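You operate a simulated robot arm through the tools that you are given. There is no shell and no other tool. Be economical: measure what you need, move in short steps, check, and stop when the job is done.

You are at the controls of a simulated robot arm. One attempt, no reset.

## Task
On the white bench, lock the open seat and pressure-test the block.
Fine: push in the black slider that stands out and the yellow slider, pump the red button into the green band, watch five seconds, then vent to zero and push yellow back in.

Only the result counts: the job must be done as asked and must still hold three seconds after the hand-in. Knocking over, shifting, dropping, spilling or breaking anything else fails it.

## Robot
A 6-joint arm with a two-finger gripper, fixed in place. Base frame: the origin is at the foot of the arm, x ahead of it, y to its left, z up. Readings come in m, rad, newtons and seconds.
Its first joint turns from -2.897 to 2.897 rad. Payload 3.43 kg.
Tool frame: the origin (TCP) lies between the finger pads and is the grasp point; the fingertips stand 0.02 m ahead of it; z points along the fingers, y is the line along which they close. Largest opening 0.19 m; the body of the gripper starts 0.248 m behind the TCP.
Orientation is that of the tool frame in the base frame, as [roll, pitch, yaw] about the fixed x, y, z axes, in that order (R = Rz(yaw) Ry(pitch) Rx(roll)). With the fingers straight down and closing along the base's y, the tool's x points along the base's -x, its y along +y and its z along -z.

## Interface
- The arm moves only by the tool step_arm. Its arguments are lists of equal length, an entry for each row: "turn": the turn, a rotation vector about the base's x, y, z in rad, a list of three; "linear": the shift along the base's x, y, z in m, a list of three; "fingers": the finger opening in m, from 0 to 0.19. In form: {"turn": [[rx, ry, rz], ...], "linear": [[x, y, z], ...], "fingers": [fingers, ...]}. A call has 1 to 12 rows; each row is the pose to reach, as a shift and turn from the pose commanded when the call began. Each row takes 0.2 s and may step no farther than 0.05 m and 0.15 rad from the row before; otherwise, or with a gripper value out of range, the whole call is refused. Where a pose cannot be reached the arm comes as near as it can. A force on the tool above 90 N (or 10 N above the force at the start of the call, whichever is more), or a blocked arm, ends the call early, and 0.2 s more pass. Each finger travels about 0.045 m/s and halts on what it meets, pressing with about 22 N; the grip force reading is that of the motor and also rises with nothing between the fingers. The clock runs only during rows and for 0.2 s after the last one: add rows that repeat a pose to give the fingers time. The reply holds the time, the measured pose of the TCP, the force on the tool along the base axes, the opening and the grip force, in the units named above and with some noise, with the torque about the TCP (base axes, N m) and any sound that the robot's microphone picked up.
- Cameras (640 x 400 px; columns grow to the right, rows downward): "scene" is fixed at [0.0613, -0.6482, 1.5769]; the picture's right is [0.50, -0.86, 0.00], its down [-0.36, -0.21, -0.91] and it looks along [0.78, 0.46, -0.42] (base axes); focal length 339 px, centre (320, 200). "wrist" rides on the gripper at [0.07, -0.008, -0.288] in the tool frame; the picture's right is [0.12, 0.99, 0.00], its down [-0.96, 0.12, -0.25] and it looks along [-0.25, 0.03, 0.97] (tool axes); focal length 261 px, centre (320, 200). There is no depth. A picture from a camera that has moved, and an enlarged one, comes with that camera's place and axes in the base frame and with its lens. The place of the scene camera against the robot may be out by one fixed shift of up to 0.018 m in any direction.
- grab_frame(camera): a new picture of that camera. The clock stands still meanwhile.
- move_column(by): slides the trunk up (or, below 0, down) by that many m; the arm rides with it, the base frame stays. It gives what a move gives, with no picture.
- close_up(camera, box): a new picture of the part [left, top, right, bottom] of that camera's present view, enlarged. The clock stands still meanwhile.
- close_job(): hands the job in; it is judged then, once.

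Work in short steps. Places have to be worked out from the pictures, the camera data and where the tool is seen: move nearer, look again, correct. Check each grasp and each placing, and mend what went wrong. You have 120 turns and 84 pictures in all, those below and enlarged ones among them. Open the gripper and draw the arm clear of the work before you hand the job in, unless the task says otherwise; then end with one line.

The tools are called after "Call:" by a JSON object that holds its "op" and its "data". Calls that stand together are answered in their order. step_arm: Moves the arm, as the interface text tells. Its arguments: {"type":"object","properties":{"turn":{"type":"array"},"linear":{"type":"array"},"fingers":{"type":"array"}},"required":["turn","linear","fingers"]} The other tools are called the same way: move_column (by) slides the trunk up or down; grab_frame (camera) takes a picture; close_up (camera, box) takes an enlarged picture of a part of a camera's view; close_job () hands the job in.

At the start:

```text
clock: 0.0
tcp_pos: [0.7127, -0.0995, 1.2204]
ee_rot: [-3.141, -0.001, -3.14]
force: [0.3, -0.3, -0.5]
moment: [0.01, 0.02, 0.0]
grip_width: 0.1898
grasp_force: 0.0
trunk travel left (down, up): [-0.175, 0.065]
```

scene: 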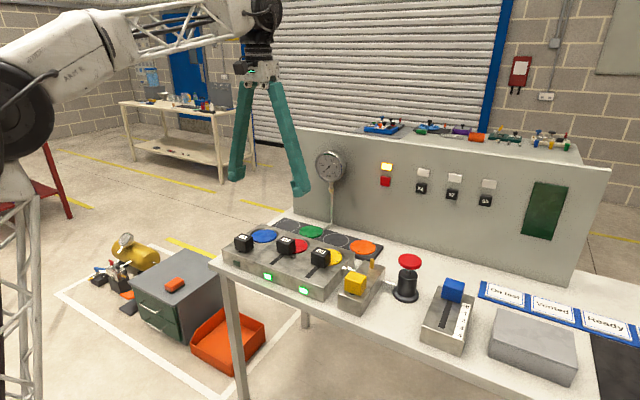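
wrist: 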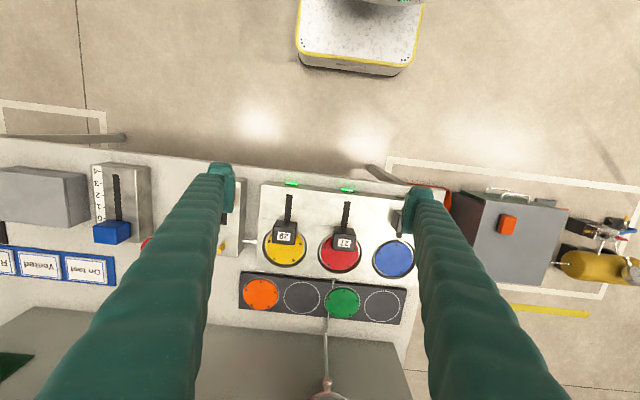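

I start with enlarged views of the fixture and the gauge to identify the sliders and their states.

Call:
{"op": "close_up", "data": {"camera": "scene", "box": [210, 210, 390, 320]}}

Call:
{"op": "close_up", "data": {"camera": "scene", "box": [330, 230, 490, 360]}}

Call:
{"op": "close_up", "data": {"camera": "scene", "box": [300, 140, 510, 220]}}

Call:
{"op": "close_up", "data": {"camera": "wrist", "box": [230, 150, 430, 330]}}

```text
3.56 times, centred on (300, 265) of scene
camera zoom: at [0.0613, -0.6482, 1.5769], right [0.5, -0.86, 0.0], down [-0.36, -0.21, -0.91], along [0.78, 0.46, -0.42], focal length 1204 px, centre (391, -31)
```

zoom: 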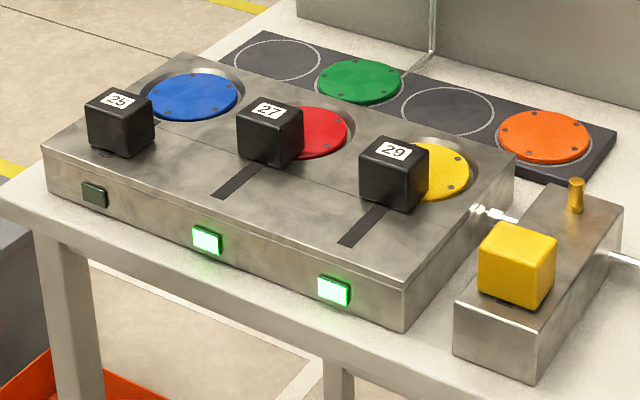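

```text
3.08 times, centred on (410, 295) of scene
camera zoom: at [0.0613, -0.6482, 1.5769], right [0.5, -0.86, 0.0], down [-0.36, -0.21, -0.91], along [0.78, 0.46, -0.42], focal length 1042 px, centre (43, -92)
```

zoom: 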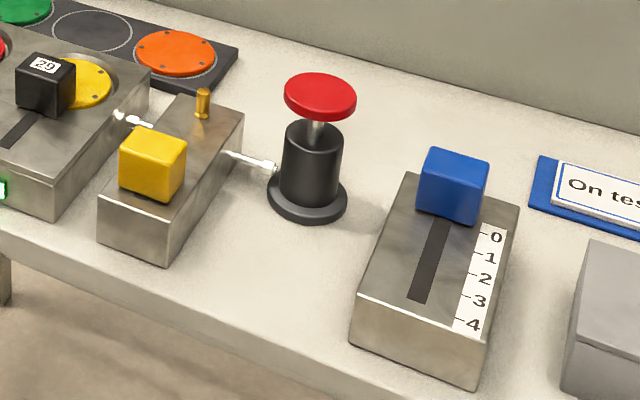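

```text
3.05 times, centred on (405, 180) of scene
camera zoom: at [0.0613, -0.6482, 1.5769], right [0.5, -0.86, 0.0], down [-0.36, -0.21, -0.91], along [0.78, 0.46, -0.42], focal length 1032 px, centre (61, 261)
```

zoom: 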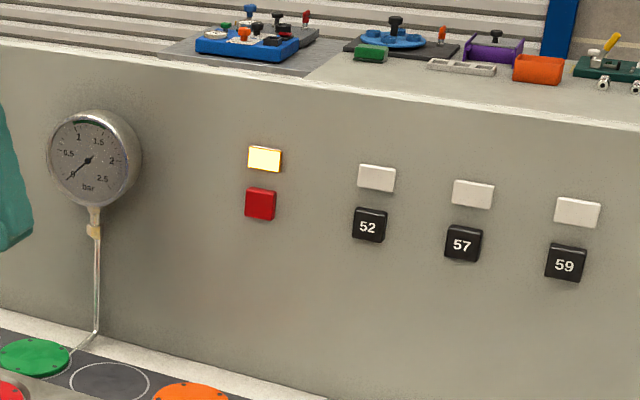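

```text
2.22 times, centred on (330, 240) of wrist
camera zoom: at [0.6424, -0.1078, 1.508], right [-0.12, 0.99, 0.0], down [0.96, 0.12, 0.25], along [0.25, 0.03, -0.97], focal length 579 px, centre (298, 111)
```

zoom: 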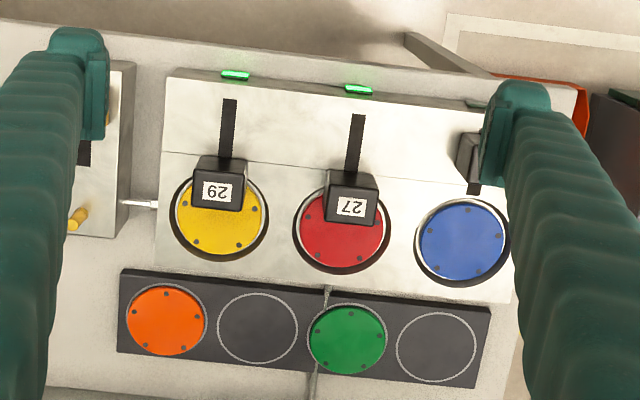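

Slider 25 (the blue seat) stands out, and 27 and 29 are locked. I close the fingers and back off to get clear wrist views, and zoom in on the gauge.

Call:
{"op": "step_arm", "data": {"turn": [[0, 0, 0], [0, 0, 0], [0, 0, 0], [0, 0, 0], [0, 0, 0], [0, 0, 0], [0, 0, 0], [0, 0, 0], [0, 0, 0], [0, 0, 0], [0, 0, 0], [0, 0, 0]], "linear": [[-0.02, 0, 0], [-0.04, 0, 0], [-0.06, 0, 0], [-0.08, 0, 0], [-0.1, 0, 0], [-0.12, 0, 0], [-0.12, 0, 0], [-0.12, 0, 0], [-0.12, 0, 0], [-0.12, 0, 0], [-0.12, 0, 0], [-0.12, 0, 0]], "fingers": [0, 0, 0, 0, 0, 0, 0, 0, 0, 0, 0, 0]}}

Call:
{"op": "close_up", "data": {"camera": "scene", "box": [308, 145, 352, 189]}}

Call:
{"op": "grab_frame", "data": {"camera": "wrist"}}

```text
clock: 2.6
tcp_pos: [0.5915, -0.0995, 1.2201]
ee_rot: [-3.139, 0.0, 3.139]
force: [-0.6, 0.0, -0.6]
moment: [-0.02, 0.03, 0.01]
grip_width: 0.0001
grasp_force: 21.8
trunk travel left (down, up): [-0.175, 0.065]
```

```text
9.09 times, centred on (330, 167) of scene
camera zoom: at [0.0613, -0.6482, 1.5769], right [0.5, -0.86, 0.0], down [-0.36, -0.21, -0.91], along [0.78, 0.46, -0.42], focal length 3078 px, centre (229, 500)
```

zoom: 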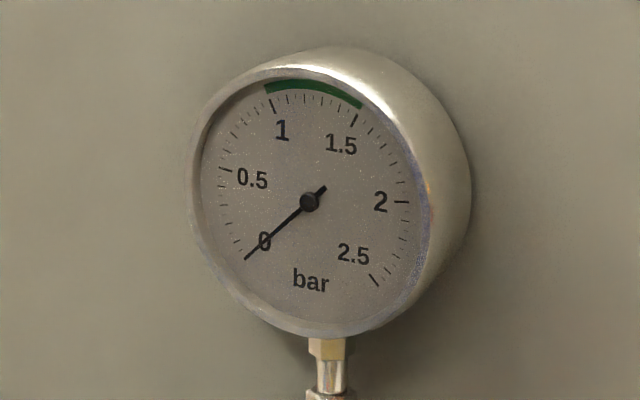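

```text
76 pictures are left
camera wrist: at [0.5212, -0.1082, 1.5085], right [-0.12, 0.99, 0.0], down [0.96, 0.12, 0.25], along [0.25, 0.03, -0.97], focal length 261 px, centre (320, 200)
```

wrist: 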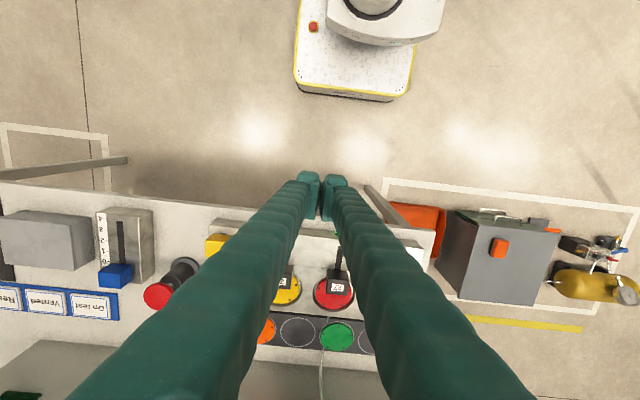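

The gauge reads 0, and the green band spans about 1.0–1.5 bar. Next I move sideways to view the yellow valve and the pump from the wrist.

Call:
{"op": "step_arm", "data": {"turn": [[0, 0, 0], [0, 0, 0], [0, 0, 0], [0, 0, 0], [0, 0, 0]], "linear": [[0.02, -0.045, -0.02], [0.04, -0.09, -0.04], [0.06, -0.135, -0.05], [0.06, -0.18, -0.06], [0.06, -0.22, -0.06]], "fingers": [0, 0, 0, 0, 0]}}

Call:
{"op": "grab_frame", "data": {"camera": "wrist"}}

Call:
{"op": "grab_frame", "data": {"camera": "scene"}}

```text
refused: row 1 steps farther than a row can; nothing moved
```

```text
75 pictures are left
camera wrist: at [0.5212, -0.1082, 1.5085], right [-0.12, 0.99, 0.0], down [0.96, 0.12, 0.25], along [0.25, 0.03, -0.97], focal length 261 px, centre (320, 200)
```

wrist: 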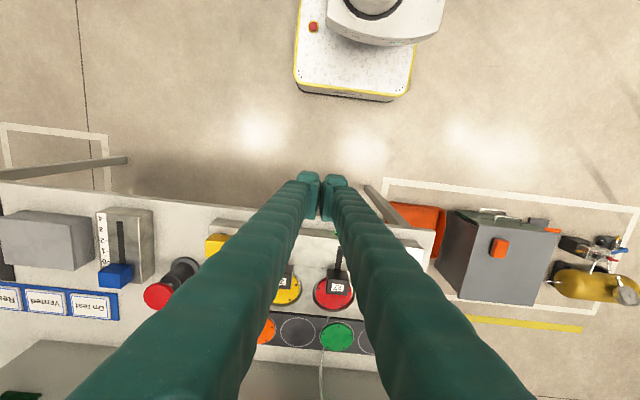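

```text
74 pictures are left
```

scene: 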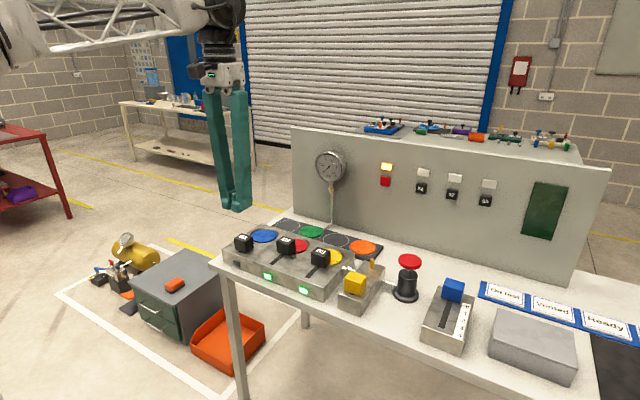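

The step was refused because the rows were too long, so I use shorter ones, and move toward slider 25 first to the arm's left.

Call:
{"op": "step_arm", "data": {"turn": [[0, 0, 0], [0, 0, 0], [0, 0, 0], [0, 0, 0], [0, 0, 0], [0, 0, 0], [0, 0, 0], [0, 0, 0]], "linear": [[0.01, 0.04, -0.02], [0.02, 0.08, -0.04], [0.03, 0.12, -0.06], [0.04, 0.16, -0.08], [0.05, 0.2, -0.1], [0.06, 0.24, -0.12], [0.07, 0.28, -0.14], [0.08, 0.32, -0.16]], "fingers": [0, 0, 0, 0, 0, 0, 0, 0]}}

Call:
{"op": "grab_frame", "data": {"camera": "wrist"}}

```text
clock: 4.4
tcp_pos: [0.6724, 0.221, 1.0593]
ee_rot: [-3.14, -0.001, 3.141]
force: [-0.3, -1.2, 0.3]
moment: [0.14, -0.06, -0.01]
grip_width: 0.0002
grasp_force: 21.7
trunk travel left (down, up): [-0.175, 0.065]
```

```text
73 pictures are left
camera wrist: at [0.6007, 0.2116, 1.3469], right [-0.12, 0.99, 0.0], down [0.96, 0.12, 0.25], along [0.25, 0.03, -0.97], focal length 261 px, centre (320, 200)
```

wrist: 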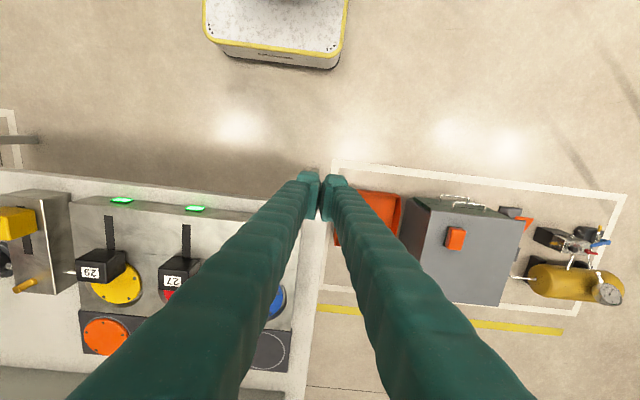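

I place knob tops at z≈.93 and the surface at about .88: knob 29 at (.888,-.165), 27 at (.891,-.020), and so 25 at about (.83,.127). I go to a spot in front of slider 25 and check.

Call:
{"op": "step_arm", "data": {"turn": [[0, 0, 0], [0, 0, 0], [0, 0, 0], [0, 0, 0], [0, 0, 0], [0, 0, 0]], "linear": [[0.01, -0.03, -0.03], [0.02, -0.06, -0.06], [0.03, -0.08, -0.08], [0.05, -0.094, -0.1], [0.055, -0.094, -0.12], [0.055, -0.094, -0.137]], "fingers": [0, 0, 0, 0, 0, 0]}}

Call:
{"op": "close_up", "data": {"camera": "scene", "box": [200, 200, 340, 300]}}

Call:
{"op": "grab_frame", "data": {"camera": "wrist"}}

```text
clock: 5.8
tcp_pos: [0.7268, 0.1252, 0.922]
ee_rot: [-3.141, 0.0, 3.141]
force: [0.3, 0.1, -0.9]
moment: [-0.02, -0.07, 0.0]
grip_width: 0.0
grasp_force: 21.6
trunk travel left (down, up): [-0.175, 0.065]
```

```text
4.00 times, centred on (270, 250) of scene
camera zoom: at [0.0613, -0.6482, 1.5769], right [0.5, -0.86, 0.0], down [-0.36, -0.21, -0.91], along [0.78, 0.46, -0.42], focal length 1354 px, centre (520, 0)
```

zoom: 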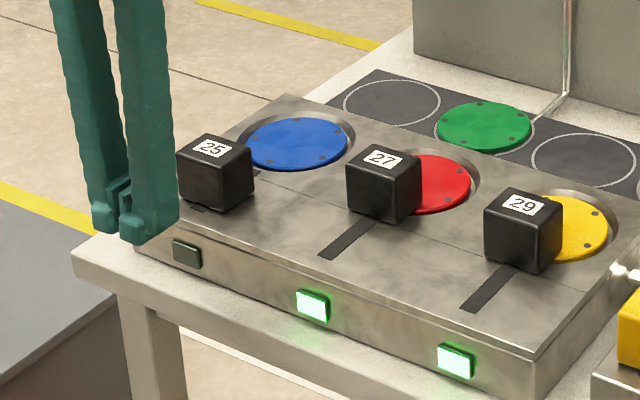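

```text
71 pictures are left
camera wrist: at [0.656, 0.1166, 1.2101], right [-0.12, 0.99, 0.0], down [0.96, 0.12, 0.25], along [0.25, 0.03, -0.97], focal length 261 px, centre (320, 200)
```

wrist: 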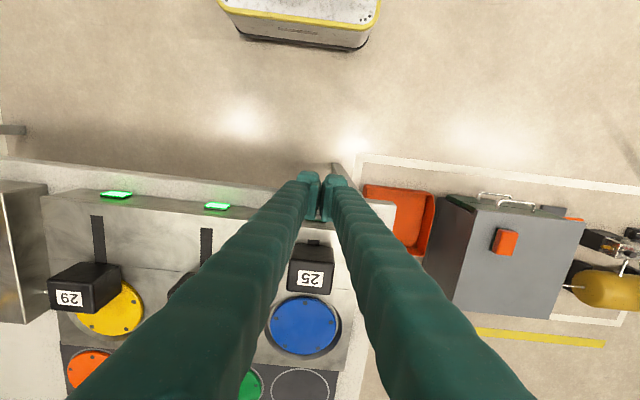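

Slider 25 measures (.827,.125), in line with the tool. I push along +x.

Call:
{"op": "step_arm", "data": {"turn": [[0, 0, 0], [0, 0, 0], [0, 0, 0], [0, 0, 0], [0, 0, 0], [0, 0, 0], [0, 0, 0], [0, 0, 0], [0, 0, 0], [0, 0, 0]], "linear": [[0.02, 0, 0], [0.04, 0, 0], [0.05, 0, 0], [0.06, 0, 0], [0.07, 0, 0], [0.08, 0, 0], [0.09, 0, 0], [0.1, 0, 0], [0.11, 0, 0], [0.115, 0, 0]], "fingers": [0, 0, 0, 0, 0, 0, 0, 0, 0, 0]}}

Call:
{"op": "close_up", "data": {"camera": "scene", "box": [200, 200, 340, 300]}}

```text
clock: 8.0
tcp_pos: [0.8422, 0.1264, 0.9229]
ee_rot: [-3.141, -0.004, -3.141]
force: [-14.4, -1.1, -5.4]
moment: [-0.03, 0.21, 0.0]
grip_width: 0.0061
grasp_force: 34.8
trunk travel left (down, up): [-0.175, 0.065]
```

```text
4.00 times, centred on (270, 250) of scene
camera zoom: at [0.0613, -0.6482, 1.5769], right [0.5, -0.86, 0.0], down [-0.36, -0.21, -0.91], along [0.78, 0.46, -0.42], focal length 1354 px, centre (520, 0)
```

zoom: 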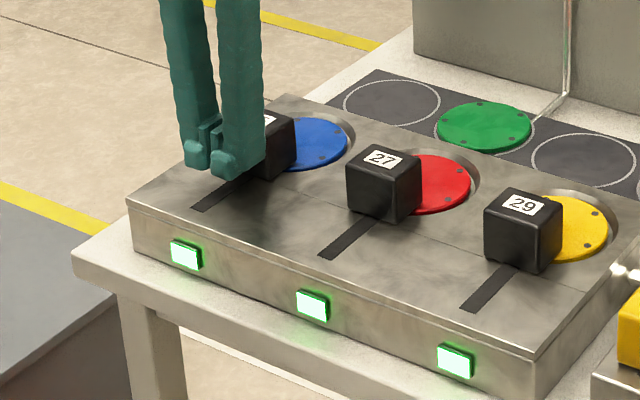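

The seat 25 lamp is green. I nudge a few mm to the stop, back away, and move to view the yellow valve.

Call:
{"op": "step_arm", "data": {"turn": [[0, 0, 0], [0, 0, 0], [0, 0, 0], [0, 0, 0], [0, 0, 0], [0, 0, 0], [0, 0, 0], [0, 0, 0], [0, 0, 0], [0, 0, 0]], "linear": [[0.005, 0, 0], [0.005, 0, 0], [-0.03, 0, 0], [-0.07, 0, 0.01], [-0.09, 0, 0.05], [-0.1, -0.02, 0.09], [-0.12, -0.06, 0.11], [-0.13, -0.1, 0.12], [-0.13, -0.145, 0.13], [-0.13, -0.18, 0.13]], "fingers": [0, 0, 0, 0, 0, 0, 0, 0, 0, 0]}}

Call:
{"op": "close_up", "data": {"camera": "scene", "box": [200, 200, 340, 300]}}

Call:
{"op": "grab_frame", "data": {"camera": "wrist"}}

```text
clock: 10.2
tcp_pos: [0.7125, -0.0529, 1.0503]
ee_rot: [-3.141, 0.0, -3.14]
force: [-0.2, 0.8, -0.3]
moment: [-0.14, 0.01, -0.04]
grip_width: 0.0
grasp_force: 34.7
trunk travel left (down, up): [-0.175, 0.065]
```

```text
4.00 times, centred on (270, 250) of scene
camera zoom: at [0.0613, -0.6482, 1.5769], right [0.5, -0.86, 0.0], down [-0.36, -0.21, -0.91], along [0.78, 0.46, -0.42], focal length 1354 px, centre (520, 0)
```

zoom: 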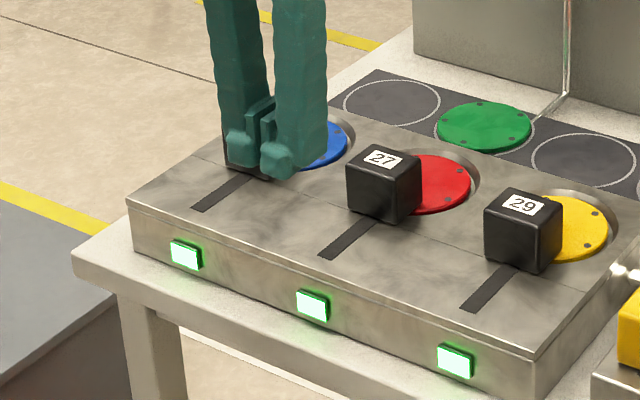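

```text
68 pictures are left
camera wrist: at [0.6424, -0.0609, 1.339], right [-0.12, 0.99, 0.0], down [0.96, 0.12, 0.25], along [0.25, 0.03, -0.97], focal length 261 px, centre (320, 200)
```

wrist: 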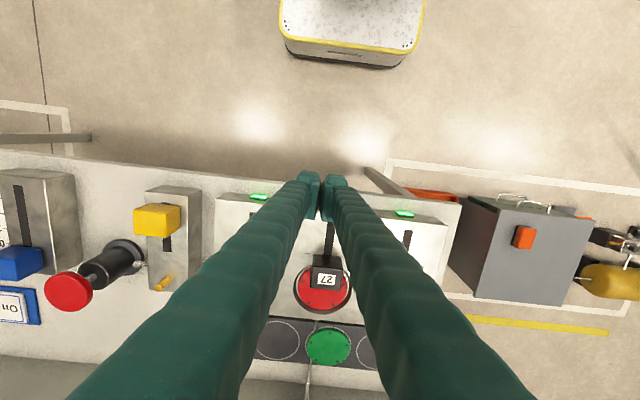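

All three seat lamps are green. Yellow stands at the front of its slot, so push +x. I move closer to locate it accurately.

Call:
{"op": "step_arm", "data": {"turn": [[0, 0, 0], [0, 0, 0], [0, 0, 0], [0, 0, 0], [0, 0, 0], [0, 0, 0]], "linear": [[-0.01, -0.045, 0], [-0.01, -0.09, 0], [-0.01, -0.13, 0], [-0.01, -0.17, 0], [-0.01, -0.21, 0], [-0.01, -0.24, 0]], "fingers": [0, 0, 0, 0, 0, 0]}}

Call:
{"op": "grab_frame", "data": {"camera": "wrist"}}

Call:
{"op": "close_up", "data": {"camera": "scene", "box": [200, 200, 340, 300]}}

```text
clock: 11.6
tcp_pos: [0.7044, -0.2911, 1.0533]
ee_rot: [-3.141, 0.001, -3.14]
force: [0.1, 0.7, 0.9]
moment: [-0.13, 0.01, -0.01]
grip_width: 0.0003
grasp_force: 34.1
trunk travel left (down, up): [-0.175, 0.065]
```

```text
67 pictures are left
camera wrist: at [0.6328, -0.2997, 1.3408], right [-0.12, 0.99, 0.0], down [0.96, 0.12, 0.25], along [0.25, 0.03, -0.97], focal length 261 px, centre (320, 200)
```

wrist: 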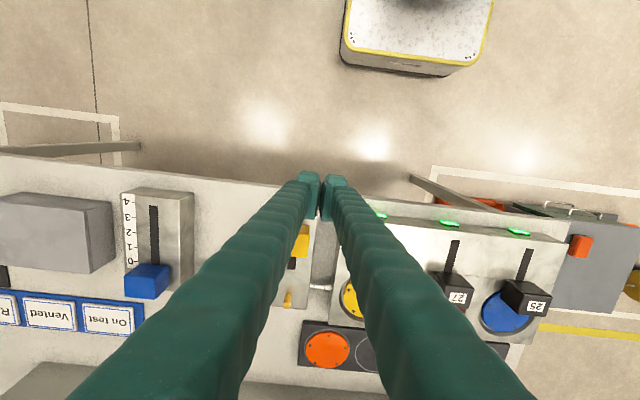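

```text
4.00 times, centred on (270, 250) of scene
camera zoom: at [0.0613, -0.6482, 1.5769], right [0.5, -0.86, 0.0], down [-0.36, -0.21, -0.91], along [0.78, 0.46, -0.42], focal length 1354 px, centre (520, 0)
```

zoom: 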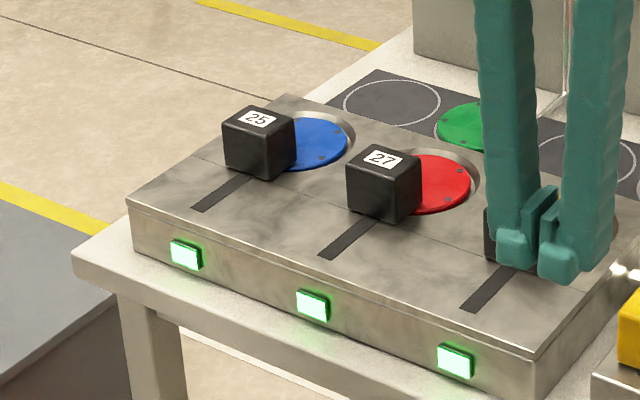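

Slider 25 holds. I shift further right so that yellow shows clear of the fingers.

Call:
{"op": "step_arm", "data": {"turn": [[0, 0, 0], [0, 0, 0], [0, 0, 0], [0, 0, 0], [0, 0, 0]], "linear": [[-0.01, -0.04, 0], [-0.02, -0.08, 0], [-0.03, -0.12, 0], [-0.04, -0.16, 0], [-0.04, -0.2, 0]], "fingers": [0, 0, 0, 0, 0]}}

Call:
{"op": "grab_frame", "data": {"camera": "wrist"}}

```text
clock: 12.8
tcp_pos: [0.6632, -0.4926, 1.0564]
ee_rot: [3.141, -0.001, 3.141]
force: [0.4, 0.8, 0.2]
moment: [-0.13, 0.0, -0.02]
grip_width: 0.0
grasp_force: 34.0
trunk travel left (down, up): [-0.175, 0.065]
```

```text
65 pictures are left
camera wrist: at [0.5923, -0.5008, 1.3428], right [-0.12, 0.99, 0.0], down [0.96, 0.12, 0.25], along [0.25, 0.03, -0.97], focal length 261 px, centre (320, 200)
```

wrist: 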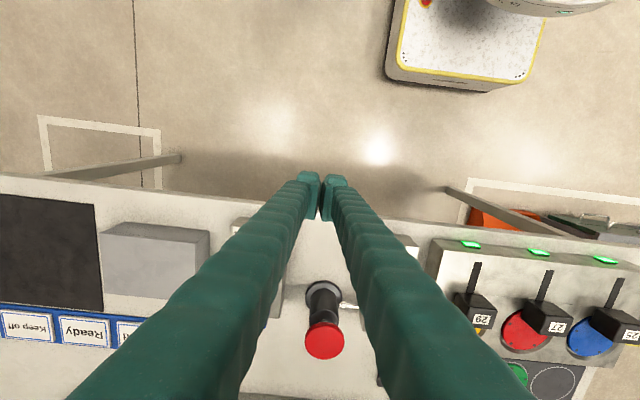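

Red knob triangulates to (.952,-.447,.95). Yellow is still hidden, so I move to y≈-.19 for a clear view.

Call:
{"op": "step_arm", "data": {"turn": [[0, 0, 0], [0, 0, 0], [0, 0, 0], [0, 0, 0], [0, 0, 0], [0, 0, 0], [0, 0, 0]], "linear": [[0.01, 0.045, 0], [0.02, 0.09, 0], [0.03, 0.135, 0], [0.04, 0.18, 0], [0.04, 0.225, 0], [0.04, 0.27, 0], [0.04, 0.3, 0]], "fingers": [0, 0, 0, 0, 0, 0, 0]}}

Call:
{"op": "close_up", "data": {"camera": "wrist", "box": [160, 170, 320, 330]}}

```text
clock: 14.4
tcp_pos: [0.702, -0.1938, 1.0538]
ee_rot: [-3.141, -0.001, -3.141]
force: [0.1, -0.4, 0.1]
moment: [0.12, 0.02, -0.09]
grip_width: 0.0
grasp_force: 34.2
trunk travel left (down, up): [-0.175, 0.065]
```

```text
2.50 times, centred on (240, 250) of wrist
camera zoom: at [0.6317, -0.2031, 1.3411], right [-0.12, 0.99, 0.0], down [0.96, 0.12, 0.25], along [0.25, 0.03, -0.97], focal length 652 px, centre (520, 75)
```

zoom: 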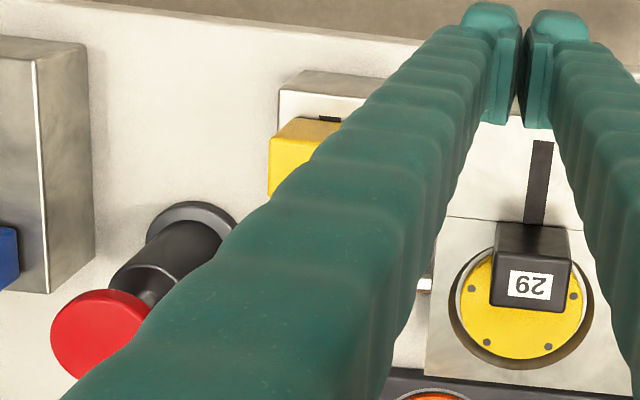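

Yellow spans y≈-.353…-.30, x≈.80….85, with its top at z≈.92. I go in front of it with closed fingers.

Call:
{"op": "step_arm", "data": {"turn": [[0, 0, 0], [0, 0, 0], [0, 0, 0], [0, 0, 0], [0, 0, 0], [0, 0, 0]], "linear": [[0.005, -0.04, -0.01], [0.01, -0.08, -0.03], [0.02, -0.11, -0.06], [0.03, -0.134, -0.09], [0.03, -0.134, -0.12], [0.03, -0.134, -0.143]], "fingers": [0, 0, 0, 0, 0, 0]}}

Call:
{"op": "close_up", "data": {"camera": "scene", "box": [310, 220, 450, 320]}}

```text
clock: 15.8
tcp_pos: [0.733, -0.3279, 0.9095]
ee_rot: [3.141, 0.0, -3.141]
force: [0.7, -0.1, 0.7]
moment: [0.01, 0.01, 0.01]
grip_width: 0.0
grasp_force: 34.0
trunk travel left (down, up): [-0.175, 0.065]
```

```text
4.00 times, centred on (380, 270) of scene
camera zoom: at [0.0613, -0.6482, 1.5769], right [0.5, -0.86, 0.0], down [-0.36, -0.21, -0.91], along [0.78, 0.46, -0.42], focal length 1354 px, centre (80, -80)
```

zoom: 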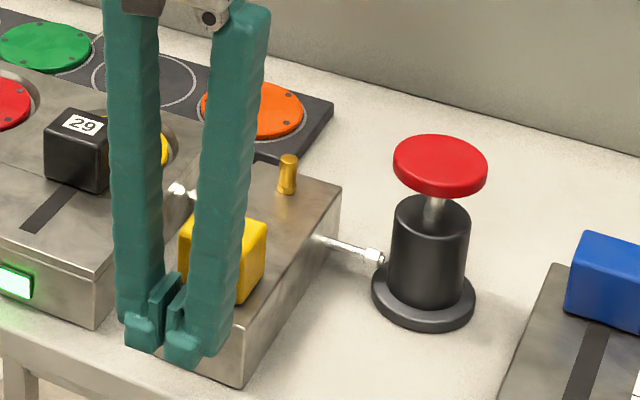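

The tool is aligned, so I push yellow in.

Call:
{"op": "step_arm", "data": {"turn": [[0, 0, 0], [0, 0, 0], [0, 0, 0], [0, 0, 0], [0, 0, 0], [0, 0, 0], [0, 0, 0], [0, 0, 0]], "linear": [[0.02, 0, 0], [0.035, 0, 0], [0.045, 0, 0], [0.055, 0, 0], [0.065, 0, 0], [0.075, 0, 0], [0.085, 0, 0], [0.09, 0, 0]], "fingers": [0, 0, 0, 0, 0, 0, 0, 0]}}

Call:
{"op": "close_up", "data": {"camera": "scene", "box": [310, 220, 450, 320]}}

```text
clock: 17.6
tcp_pos: [0.8231, -0.3267, 0.9097]
ee_rot: [-3.141, 0.0, -3.141]
force: [-1.2, -0.5, 0.6]
moment: [0.04, -0.02, 0.02]
grip_width: 0.0
grasp_force: 34.7
trunk travel left (down, up): [-0.175, 0.065]
```

```text
4.00 times, centred on (380, 270) of scene
camera zoom: at [0.0613, -0.6482, 1.5769], right [0.5, -0.86, 0.0], down [-0.36, -0.21, -0.91], along [0.78, 0.46, -0.42], focal length 1354 px, centre (80, -80)
```

zoom: 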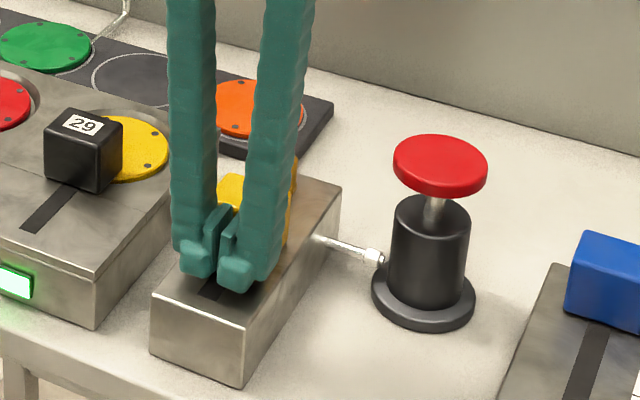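

Yellow is moving toward the pin with little force. I continue in small steps until the stop.

Call:
{"op": "step_arm", "data": {"turn": [[0, 0, 0], [0, 0, 0], [0, 0, 0], [0, 0, 0], [0, 0, 0]], "linear": [[0.005, 0, 0], [0.01, 0, 0], [0.015, 0, 0], [0.02, 0, 0], [0.02, 0, 0]], "fingers": [0, 0, 0, 0, 0]}}

Call:
{"op": "close_up", "data": {"camera": "scene", "box": [310, 220, 450, 320]}}

```text
clock: 18.6
tcp_pos: [0.8314, -0.327, 0.9102]
ee_rot: [3.137, -0.018, -3.141]
force: [-42.7, -4.0, 8.3]
moment: [-0.01, 0.18, -0.09]
grip_width: 0.0064
grasp_force: 34.5
trunk travel left (down, up): [-0.175, 0.065]
stopped in row 5: the force on the tool passed its limit at 100 N (the readings are from after the stop); the commanded pose is now the measured one
```

```text
4.00 times, centred on (380, 270) of scene
camera zoom: at [0.0613, -0.6482, 1.5769], right [0.5, -0.86, 0.0], down [-0.36, -0.21, -0.91], along [0.78, 0.46, -0.42], focal length 1354 px, centre (80, -80)
```

zoom: 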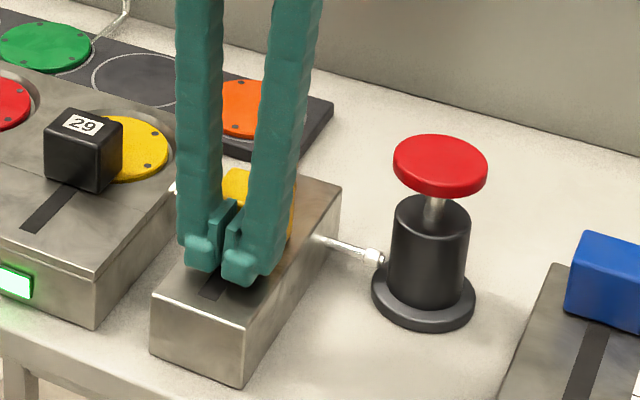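

Yellow hit its stop at TCP x≈.835. I back off and swing over to the pump with the tool tilted outward, since the knob lies 1.05 m from the base axis.

Call:
{"op": "step_arm", "data": {"turn": [[0, 0, 0], [0, 0, 0], [0, 0, 0], [0, -0.1, 0], [0, -0.2, 0], [0, -0.3, 0], [0, -0.4, 0], [0, -0.45, 0], [0, -0.45, 0], [0, -0.45, 0]], "linear": [[-0.03, 0, 0], [-0.06, 0, 0.02], [-0.06, 0, 0.06], [-0.06, -0.02, 0.1], [-0.04, -0.05, 0.13], [-0.01, -0.08, 0.14], [0.03, -0.1, 0.14], [0.07, -0.12, 0.14], [0.1, -0.12, 0.14], [0.13, -0.12, 0.14]], "fingers": [0, 0, 0, 0, 0, 0, 0, 0, 0, 0]}}

Call:
{"op": "close_up", "data": {"camera": "scene", "box": [310, 180, 490, 320]}}

Call:
{"op": "grab_frame", "data": {"camera": "wrist"}}

```text
clock: 20.8
tcp_pos: [0.9657, -0.4456, 1.0492]
ee_rot: [3.137, 0.436, -3.14]
force: [-0.2, 0.6, -0.1]
moment: [0.01, -0.07, -0.02]
grip_width: 0.0002
grasp_force: 34.4
trunk travel left (down, up): [-0.175, 0.065]
```

```text
2.86 times, centred on (400, 250) of scene
camera zoom: at [0.0613, -0.6482, 1.5769], right [0.5, -0.86, 0.0], down [-0.36, -0.21, -0.91], along [0.78, 0.46, -0.42], focal length 967 px, centre (91, 57)
```

zoom: 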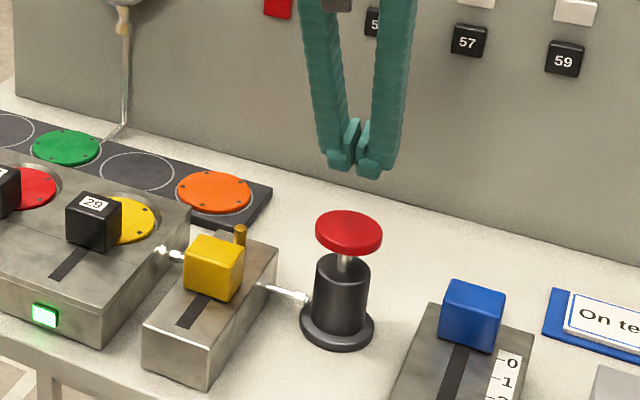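

```text
59 pictures are left
camera wrist: at [0.78, -0.4549, 1.2806], right [-0.11, 0.99, -0.05], down [0.77, 0.12, 0.63], along [0.63, 0.03, -0.77], focal length 261 px, centre (320, 200)
```

wrist: 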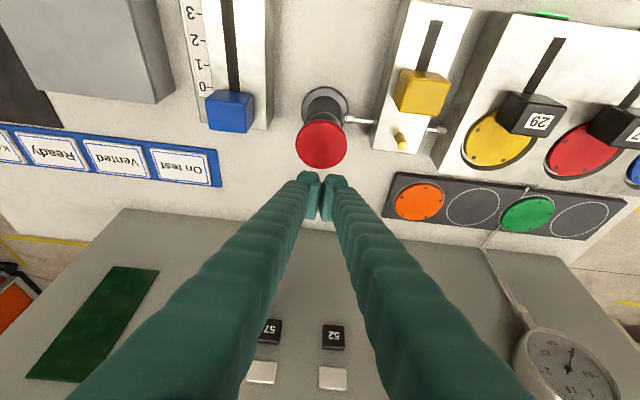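

Yellow stays in; the knob is at (.951,-.45), right below the tool. I go down gently to contact and press slightly, then read the gauge.

Call:
{"op": "step_arm", "data": {"turn": [[0, 0, 0], [0, 0, 0], [0, 0, 0], [0, 0, 0], [0, 0, 0], [0, 0, 0]], "linear": [[-0.006, -0.004, -0.03], [-0.006, -0.004, -0.05], [-0.006, -0.004, -0.06], [-0.006, -0.004, -0.068], [-0.006, -0.004, -0.074], [-0.006, -0.004, -0.08]], "fingers": [0, 0, 0, 0, 0, 0]}}

Call:
{"op": "grab_frame", "data": {"camera": "scene"}}

```text
clock: 22.2
tcp_pos: [0.9601, -0.4492, 0.9698]
ee_rot: [3.138, 0.434, -3.139]
force: [0.9, -0.7, 2.4]
moment: [-0.01, 0.03, 0.01]
grip_width: 0.006
grasp_force: 33.7
trunk travel left (down, up): [-0.175, 0.065]
```

```text
58 pictures are left
```

scene: 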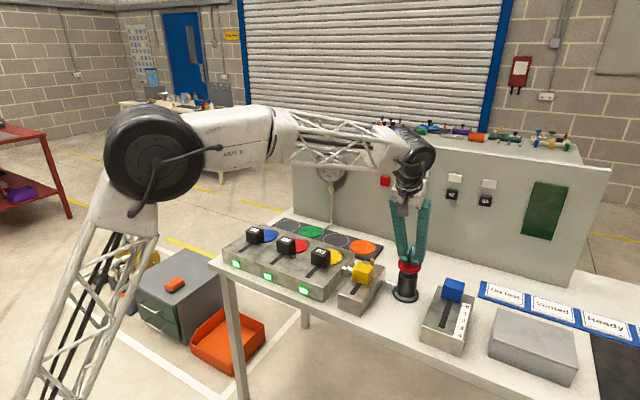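

The tool touches the knob (2–3 N). The arm hides the gauge from the scene camera, so I try the wrist camera.

Call:
{"op": "grab_frame", "data": {"camera": "wrist"}}

Call:
{"op": "close_up", "data": {"camera": "scene", "box": [305, 140, 355, 190]}}

Call:
{"op": "close_up", "data": {"camera": "scene", "box": [370, 240, 450, 310]}}

```text
57 pictures are left
camera wrist: at [0.775, -0.4589, 1.2002], right [-0.11, 0.99, -0.05], down [0.77, 0.12, 0.63], along [0.63, 0.03, -0.78], focal length 261 px, centre (320, 200)
```

wrist: 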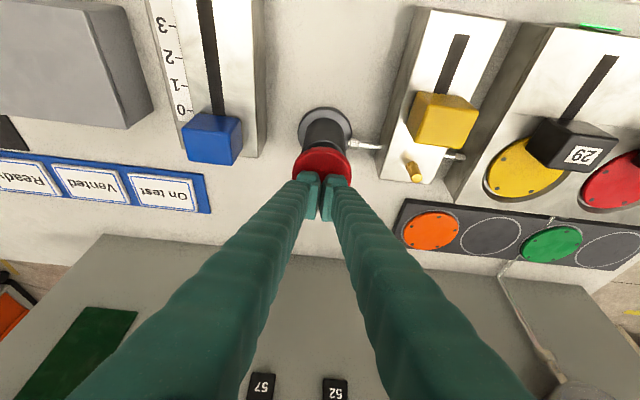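

```text
8.00 times, centred on (330, 165) of scene
camera zoom: at [0.0613, -0.6482, 1.5769], right [0.5, -0.86, 0.0], down [-0.36, -0.21, -0.91], along [0.78, 0.46, -0.42], focal length 2709 px, centre (240, 480)
```

zoom: 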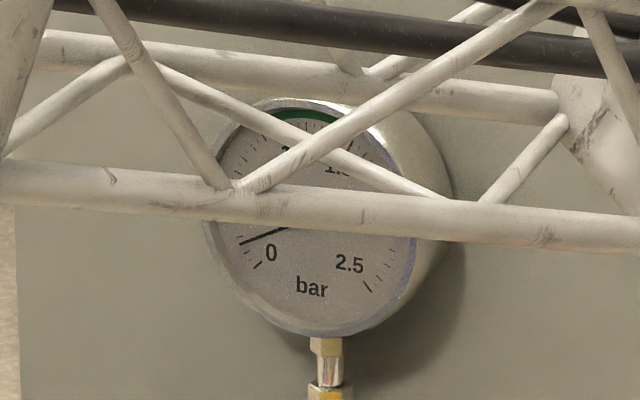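

```text
5.71 times, centred on (410, 275) of scene
camera zoom: at [0.0613, -0.6482, 1.5769], right [0.5, -0.86, 0.0], down [-0.36, -0.21, -0.91], along [0.78, 0.46, -0.42], focal length 1935 px, centre (-194, -229)
```

zoom: 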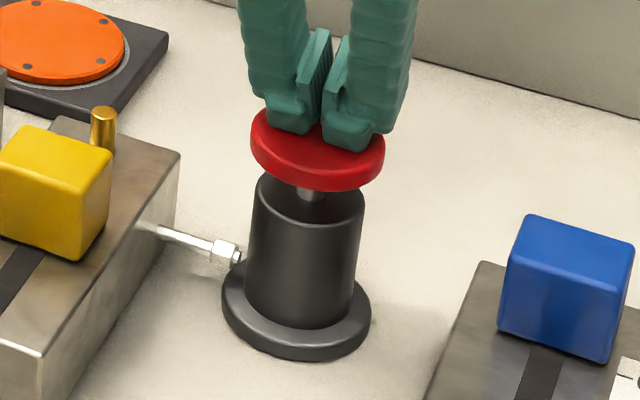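

Pressure has risen to about 0.15 bar after a small press. I continue pressing gently to find the end of the stroke.

Call:
{"op": "step_arm", "data": {"turn": [[0, 0, 0], [0, 0, 0], [0, 0, 0]], "linear": [[0, 0, -0.006], [0, 0, -0.012], [0, 0, -0.012]], "fingers": [0, 0, 0]}}

Call:
{"op": "close_up", "data": {"camera": "scene", "box": [305, 140, 355, 190]}}

Call:
{"op": "close_up", "data": {"camera": "scene", "box": [370, 240, 450, 310]}}

```text
clock: 23.0
tcp_pos: [0.9586, -0.4487, 0.9568]
ee_rot: [3.138, 0.434, -3.138]
force: [1.2, -1.2, 3.9]
moment: [-0.02, 0.0, -0.01]
grip_width: 0.0058
grasp_force: 34.6
trunk travel left (down, up): [-0.175, 0.065]
```

```text
8.00 times, centred on (330, 165) of scene
camera zoom: at [0.0613, -0.6482, 1.5769], right [0.5, -0.86, 0.0], down [-0.36, -0.21, -0.91], along [0.78, 0.46, -0.42], focal length 2709 px, centre (240, 480)
```

zoom: 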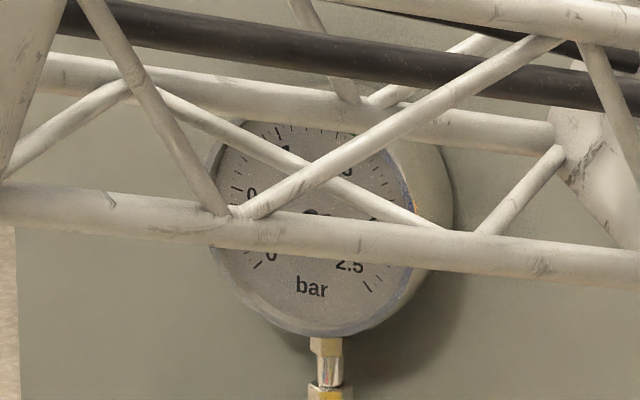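

```text
5.71 times, centred on (410, 275) of scene
camera zoom: at [0.0613, -0.6482, 1.5769], right [0.5, -0.86, 0.0], down [-0.36, -0.21, -0.91], along [0.78, 0.46, -0.42], focal length 1935 px, centre (-194, -229)
```

zoom: 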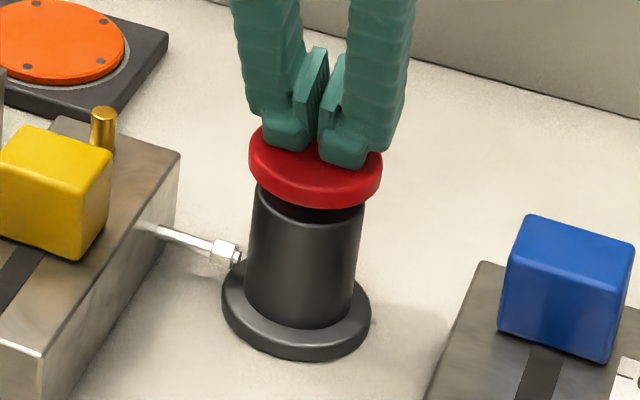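

The needle is behind the truss now. I lift off and read the gauge from the wrist, which also shows whether the pressure holds.

Call:
{"op": "step_arm", "data": {"turn": [[0, 0, 0], [0, 0, 0], [0, 0, 0]], "linear": [[0, 0, 0.03], [0, 0, 0.06], [0, 0, 0.092]], "fingers": [0, 0, 0]}}

Call:
{"op": "close_up", "data": {"camera": "wrist", "box": [510, 310, 640, 400]}}

Call:
{"op": "close_up", "data": {"camera": "scene", "box": [305, 140, 355, 190]}}

```text
clock: 23.8
tcp_pos: [0.9591, -0.4498, 1.0509]
ee_rot: [3.138, 0.435, -3.14]
force: [1.6, -0.7, 0.2]
moment: [0.02, 0.02, 0.03]
grip_width: 0.0
grasp_force: 34.7
trunk travel left (down, up): [-0.175, 0.065]
```

```text
4.44 times, centred on (575, 355) of wrist
camera zoom: at [0.7739, -0.4593, 1.282], right [-0.11, 0.99, -0.05], down [0.77, 0.12, 0.63], along [0.63, 0.03, -0.78], focal length 1158 px, centre (-813, -489)
```

zoom: 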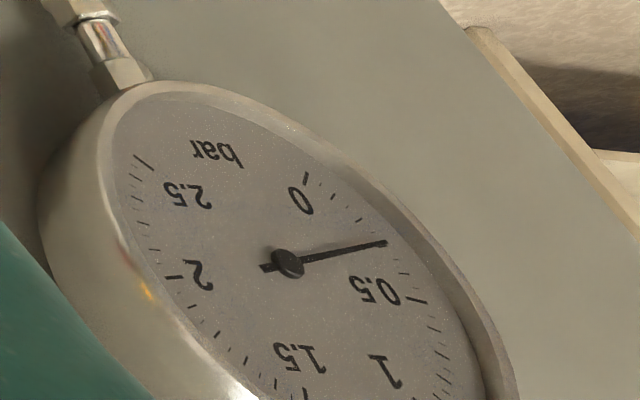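

```text
8.00 times, centred on (330, 165) of scene
camera zoom: at [0.0613, -0.6482, 1.5769], right [0.5, -0.86, 0.0], down [-0.36, -0.21, -0.91], along [0.78, 0.46, -0.42], focal length 2709 px, centre (240, 480)
```

zoom: 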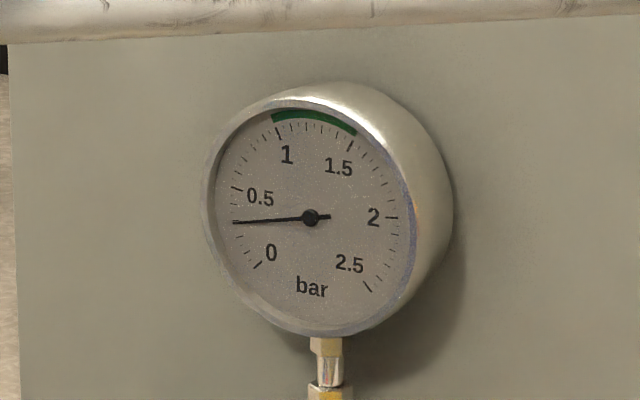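

0.3 bar held per stroke. Two more identical strokes, then read again.

Call:
{"op": "step_arm", "data": {"turn": [[0, 0, 0], [0, 0, 0], [0, 0, 0], [0, 0, 0], [0, 0, 0], [0, 0, 0], [0, 0, 0], [0, 0, 0], [0, 0, 0], [0, 0, 0], [0, 0, 0], [0, 0, 0]], "linear": [[0, 0, -0.045], [0, 0, -0.07], [0, 0, -0.085], [0, 0, -0.093], [0, 0, -0.093], [0, 0, -0.05], [0, 0, -0.05], [0, 0, -0.07], [0, 0, -0.085], [0, 0, -0.093], [0, 0, -0.093], [0, 0, -0.045]], "fingers": [0, 0, 0, 0, 0, 0, 0, 0, 0, 0, 0, 0]}}

Call:
{"op": "step_arm", "data": {"turn": [[0, 0, 0], [0, 0, 0]], "linear": [[0, 0, 0.03], [0, 0, 0.045]], "fingers": [0, 0]}}

Call:
{"op": "close_up", "data": {"camera": "scene", "box": [305, 140, 355, 190]}}

```text
clock: 26.4
tcp_pos: [0.9617, -0.4495, 1.0032]
ee_rot: [3.136, 0.433, -3.139]
force: [0.8, 0.2, -0.7]
moment: [0.0, 0.03, 0.06]
grip_width: 0.0
grasp_force: 34.0
trunk travel left (down, up): [-0.175, 0.065]
```

```text
clock: 27.0
tcp_pos: [0.961, -0.4503, 1.0498]
ee_rot: [3.139, 0.436, -3.14]
force: [0.0, 0.5, 0.1]
moment: [-0.03, 0.02, 0.0]
grip_width: 0.0
grasp_force: 33.7
trunk travel left (down, up): [-0.175, 0.065]
```

```text
8.00 times, centred on (330, 165) of scene
camera zoom: at [0.0613, -0.6482, 1.5769], right [0.5, -0.86, 0.0], down [-0.36, -0.21, -0.91], along [0.78, 0.46, -0.42], focal length 2709 px, centre (240, 480)
```

zoom: 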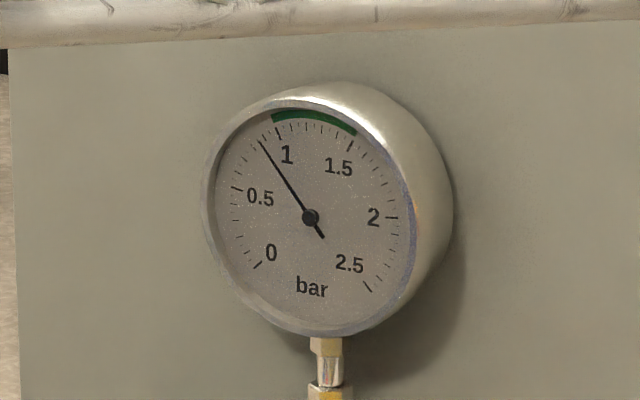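

The gauge reads about 0.88 bar. One more stroke should land near 1.2, inside the band.

Call:
{"op": "step_arm", "data": {"turn": [[0, 0, 0], [0, 0, 0], [0, 0, 0], [0, 0, 0], [0, 0, 0], [0, 0, 0], [0, 0, 0]], "linear": [[0, 0, -0.045], [0, 0, -0.07], [0, 0, -0.085], [0, 0, -0.092], [0, 0, -0.092], [0, 0, -0.045], [0, 0, 0]], "fingers": [0, 0, 0, 0, 0, 0, 0]}}

Call:
{"op": "close_up", "data": {"camera": "scene", "box": [305, 140, 355, 190]}}

```text
clock: 28.6
tcp_pos: [0.9599, -0.4513, 1.047]
ee_rot: [3.139, 0.434, -3.141]
force: [0.8, -0.8, 0.5]
moment: [0.02, 0.03, -0.02]
grip_width: 0.0
grasp_force: 34.0
trunk travel left (down, up): [-0.175, 0.065]
```

```text
8.00 times, centred on (330, 165) of scene
camera zoom: at [0.0613, -0.6482, 1.5769], right [0.5, -0.86, 0.0], down [-0.36, -0.21, -0.91], along [0.78, 0.46, -0.42], focal length 2709 px, centre (240, 480)
```

zoom: 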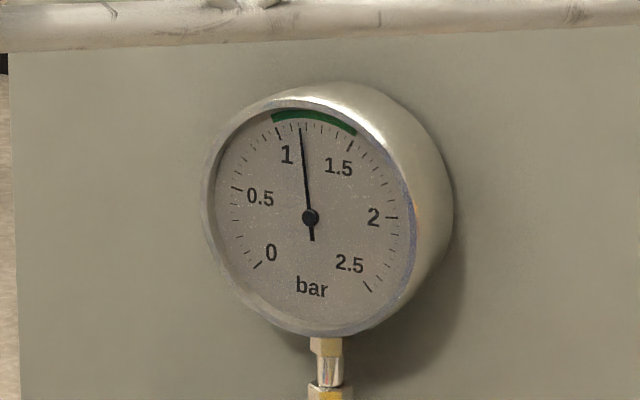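

About 1.17 bar, inside the band. I hold for over five seconds while swinging the arm slowly (high and clear) to above yellow and opening the fingers.

Call:
{"op": "step_arm", "data": {"turn": [[0, 0, 0], [0, 0.05, 0], [0, 0.1, 0], [0, 0.15, 0], [0, 0.2, 0], [0, 0.25, 0], [0, 0.3, 0], [0, 0.35, 0], [0, 0.4, 0], [0, 0.434, 0], [0, 0.434, 0], [0, 0.434, 0]], "linear": [[0, 0, 0.02], [-0.02, 0, 0.03], [-0.04, 0, 0.03], [-0.06, 0.01, 0.03], [-0.08, 0.02, 0.03], [-0.1, 0.04, 0.03], [-0.11, 0.06, 0.03], [-0.11, 0.08, 0.03], [-0.1, 0.1, 0.03], [-0.09, 0.122, 0.03], [-0.08, 0.122, 0.03], [-0.08, 0.122, 0.03]], "fingers": [0, 0, 0, 0.02, 0.04, 0.06, 0.09, 0.09, 0.09, 0.09, 0.09, 0.09]}}

Call:
{"op": "close_up", "data": {"camera": "scene", "box": [305, 140, 355, 190]}}

Call:
{"op": "grab_frame", "data": {"camera": "wrist"}}

```text
clock: 31.2
tcp_pos: [0.8798, -0.3274, 1.0792]
ee_rot: [3.138, -0.001, -3.141]
force: [0.5, 0.0, 0.1]
moment: [-0.02, 0.04, 0.01]
grip_width: 0.09
grasp_force: 0.0
trunk travel left (down, up): [-0.175, 0.065]
```

```text
8.00 times, centred on (330, 165) of scene
camera zoom: at [0.0613, -0.6482, 1.5769], right [0.5, -0.86, 0.0], down [-0.36, -0.21, -0.91], along [0.78, 0.46, -0.42], focal length 2709 px, centre (240, 480)
```

zoom: 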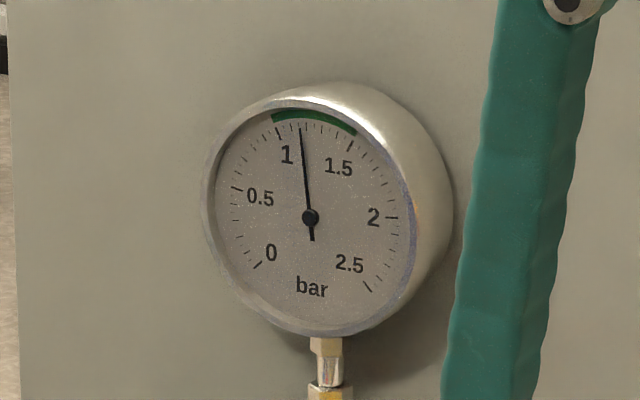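

```text
47 pictures are left
camera wrist: at [0.8084, -0.3378, 1.3667], right [-0.12, 0.99, 0.0], down [0.96, 0.12, 0.25], along [0.25, 0.03, -0.97], focal length 261 px, centre (320, 200)
```

wrist: 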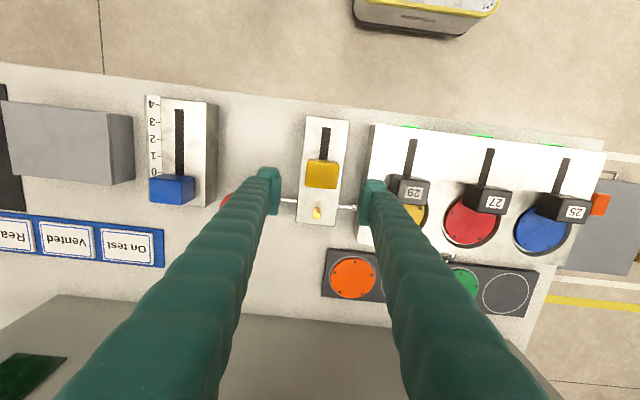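

The needle is steady at ~1.17, and yellow measures (.876,-.325). I wait out the rest of the hold.

Call:
{"op": "step_arm", "data": {"turn": [[0, 0, 0], [0, 0, 0], [0, 0, 0], [0, 0, 0], [0, 0, 0], [0, 0, 0], [0, 0, 0], [0, 0, 0], [0, 0, 0], [0, 0, 0], [0, 0, 0], [0, 0, 0]], "linear": [[0, 0, 0], [0, 0, 0], [0, 0, 0], [0, 0, 0], [0, 0, 0], [0, 0, 0], [0, 0, 0], [0, 0, 0], [0, 0, 0], [0, 0, 0], [0, 0, 0], [0, 0, 0]], "fingers": [0.09, 0.09, 0.09, 0.09, 0.09, 0.09, 0.09, 0.09, 0.09, 0.09, 0.09, 0.09]}}

Call:
{"op": "step_arm", "data": {"turn": [[0, 0, 0], [0, 0, 0], [0, 0, 0], [0, 0, 0], [0, 0, 0], [0, 0, 0], [0, 0, 0]], "linear": [[0, 0, 0], [0, 0, 0], [0, 0, 0], [0, 0.001, -0.04], [-0.002, 0.001, -0.08], [-0.002, 0.001, -0.12], [-0.002, 0.001, -0.12]], "fingers": [0.09, 0.09, 0.09, 0.09, 0.09, 0.09, 0.09]}}

Call:
{"op": "close_up", "data": {"camera": "scene", "box": [305, 140, 435, 300]}}

Call:
{"op": "grab_frame", "data": {"camera": "wrist"}}

```text
clock: 33.8
tcp_pos: [0.8795, -0.3285, 1.0786]
ee_rot: [3.138, 0.0, -3.139]
force: [0.0, -0.2, -0.6]
moment: [-0.01, 0.03, 0.03]
grip_width: 0.09
grasp_force: 0.1
trunk travel left (down, up): [-0.175, 0.065]
```

```text
clock: 35.4
tcp_pos: [0.8769, -0.3269, 0.9564]
ee_rot: [3.137, 0.001, -3.139]
force: [0.4, 0.1, -0.6]
moment: [0.0, -0.03, 0.02]
grip_width: 0.0902
grasp_force: 0.1
trunk travel left (down, up): [-0.175, 0.065]
```

```text
2.50 times, centred on (370, 220) of scene
camera zoom: at [0.0613, -0.6482, 1.5769], right [0.5, -0.86, 0.0], down [-0.36, -0.21, -0.91], along [0.78, 0.46, -0.42], focal length 846 px, centre (195, 150)
```

zoom: 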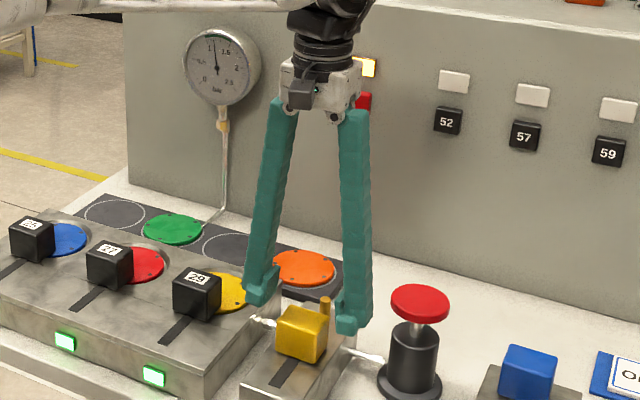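

```text
45 pictures are left
camera wrist: at [0.8056, -0.3366, 1.2447], right [-0.12, 0.99, 0.0], down [0.96, 0.12, 0.25], along [0.25, 0.03, -0.97], focal length 261 px, centre (320, 200)
```

wrist: 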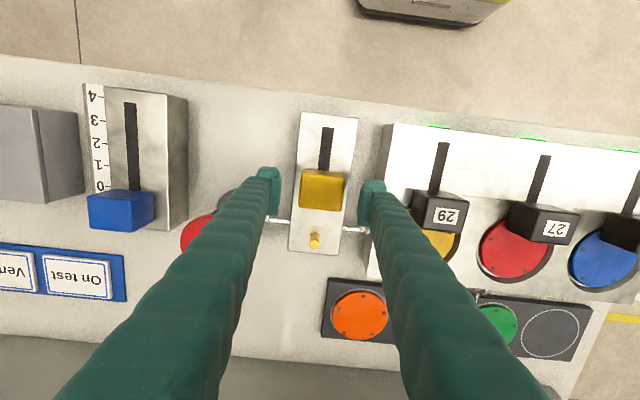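

Still ~1.17 bar after more than 6 s. I descend around yellow and grip it.

Call:
{"op": "step_arm", "data": {"turn": [[0, 0, 0], [0, 0, 0], [0, 0, 0], [0, 0, 0], [0, 0, 0], [0, 0, 0], [0, 0, 0]], "linear": [[0, 0, -0.025], [0, 0, -0.044], [0, 0, -0.044], [0, 0, -0.044], [0, 0, -0.044], [0, 0, -0.044], [0, 0, -0.044]], "fingers": [0.09, 0.09, 0.07, 0.05, 0.04, 0.04, 0.04]}}

```text
clock: 37.0
tcp_pos: [0.8787, -0.3254, 0.9126]
ee_rot: [3.138, 0.001, -3.14]
force: [-1.3, 23.1, -1.8]
moment: [-0.2, -0.01, 0.15]
grip_width: 0.0551
grasp_force: 44.8
trunk travel left (down, up): [-0.175, 0.065]
```

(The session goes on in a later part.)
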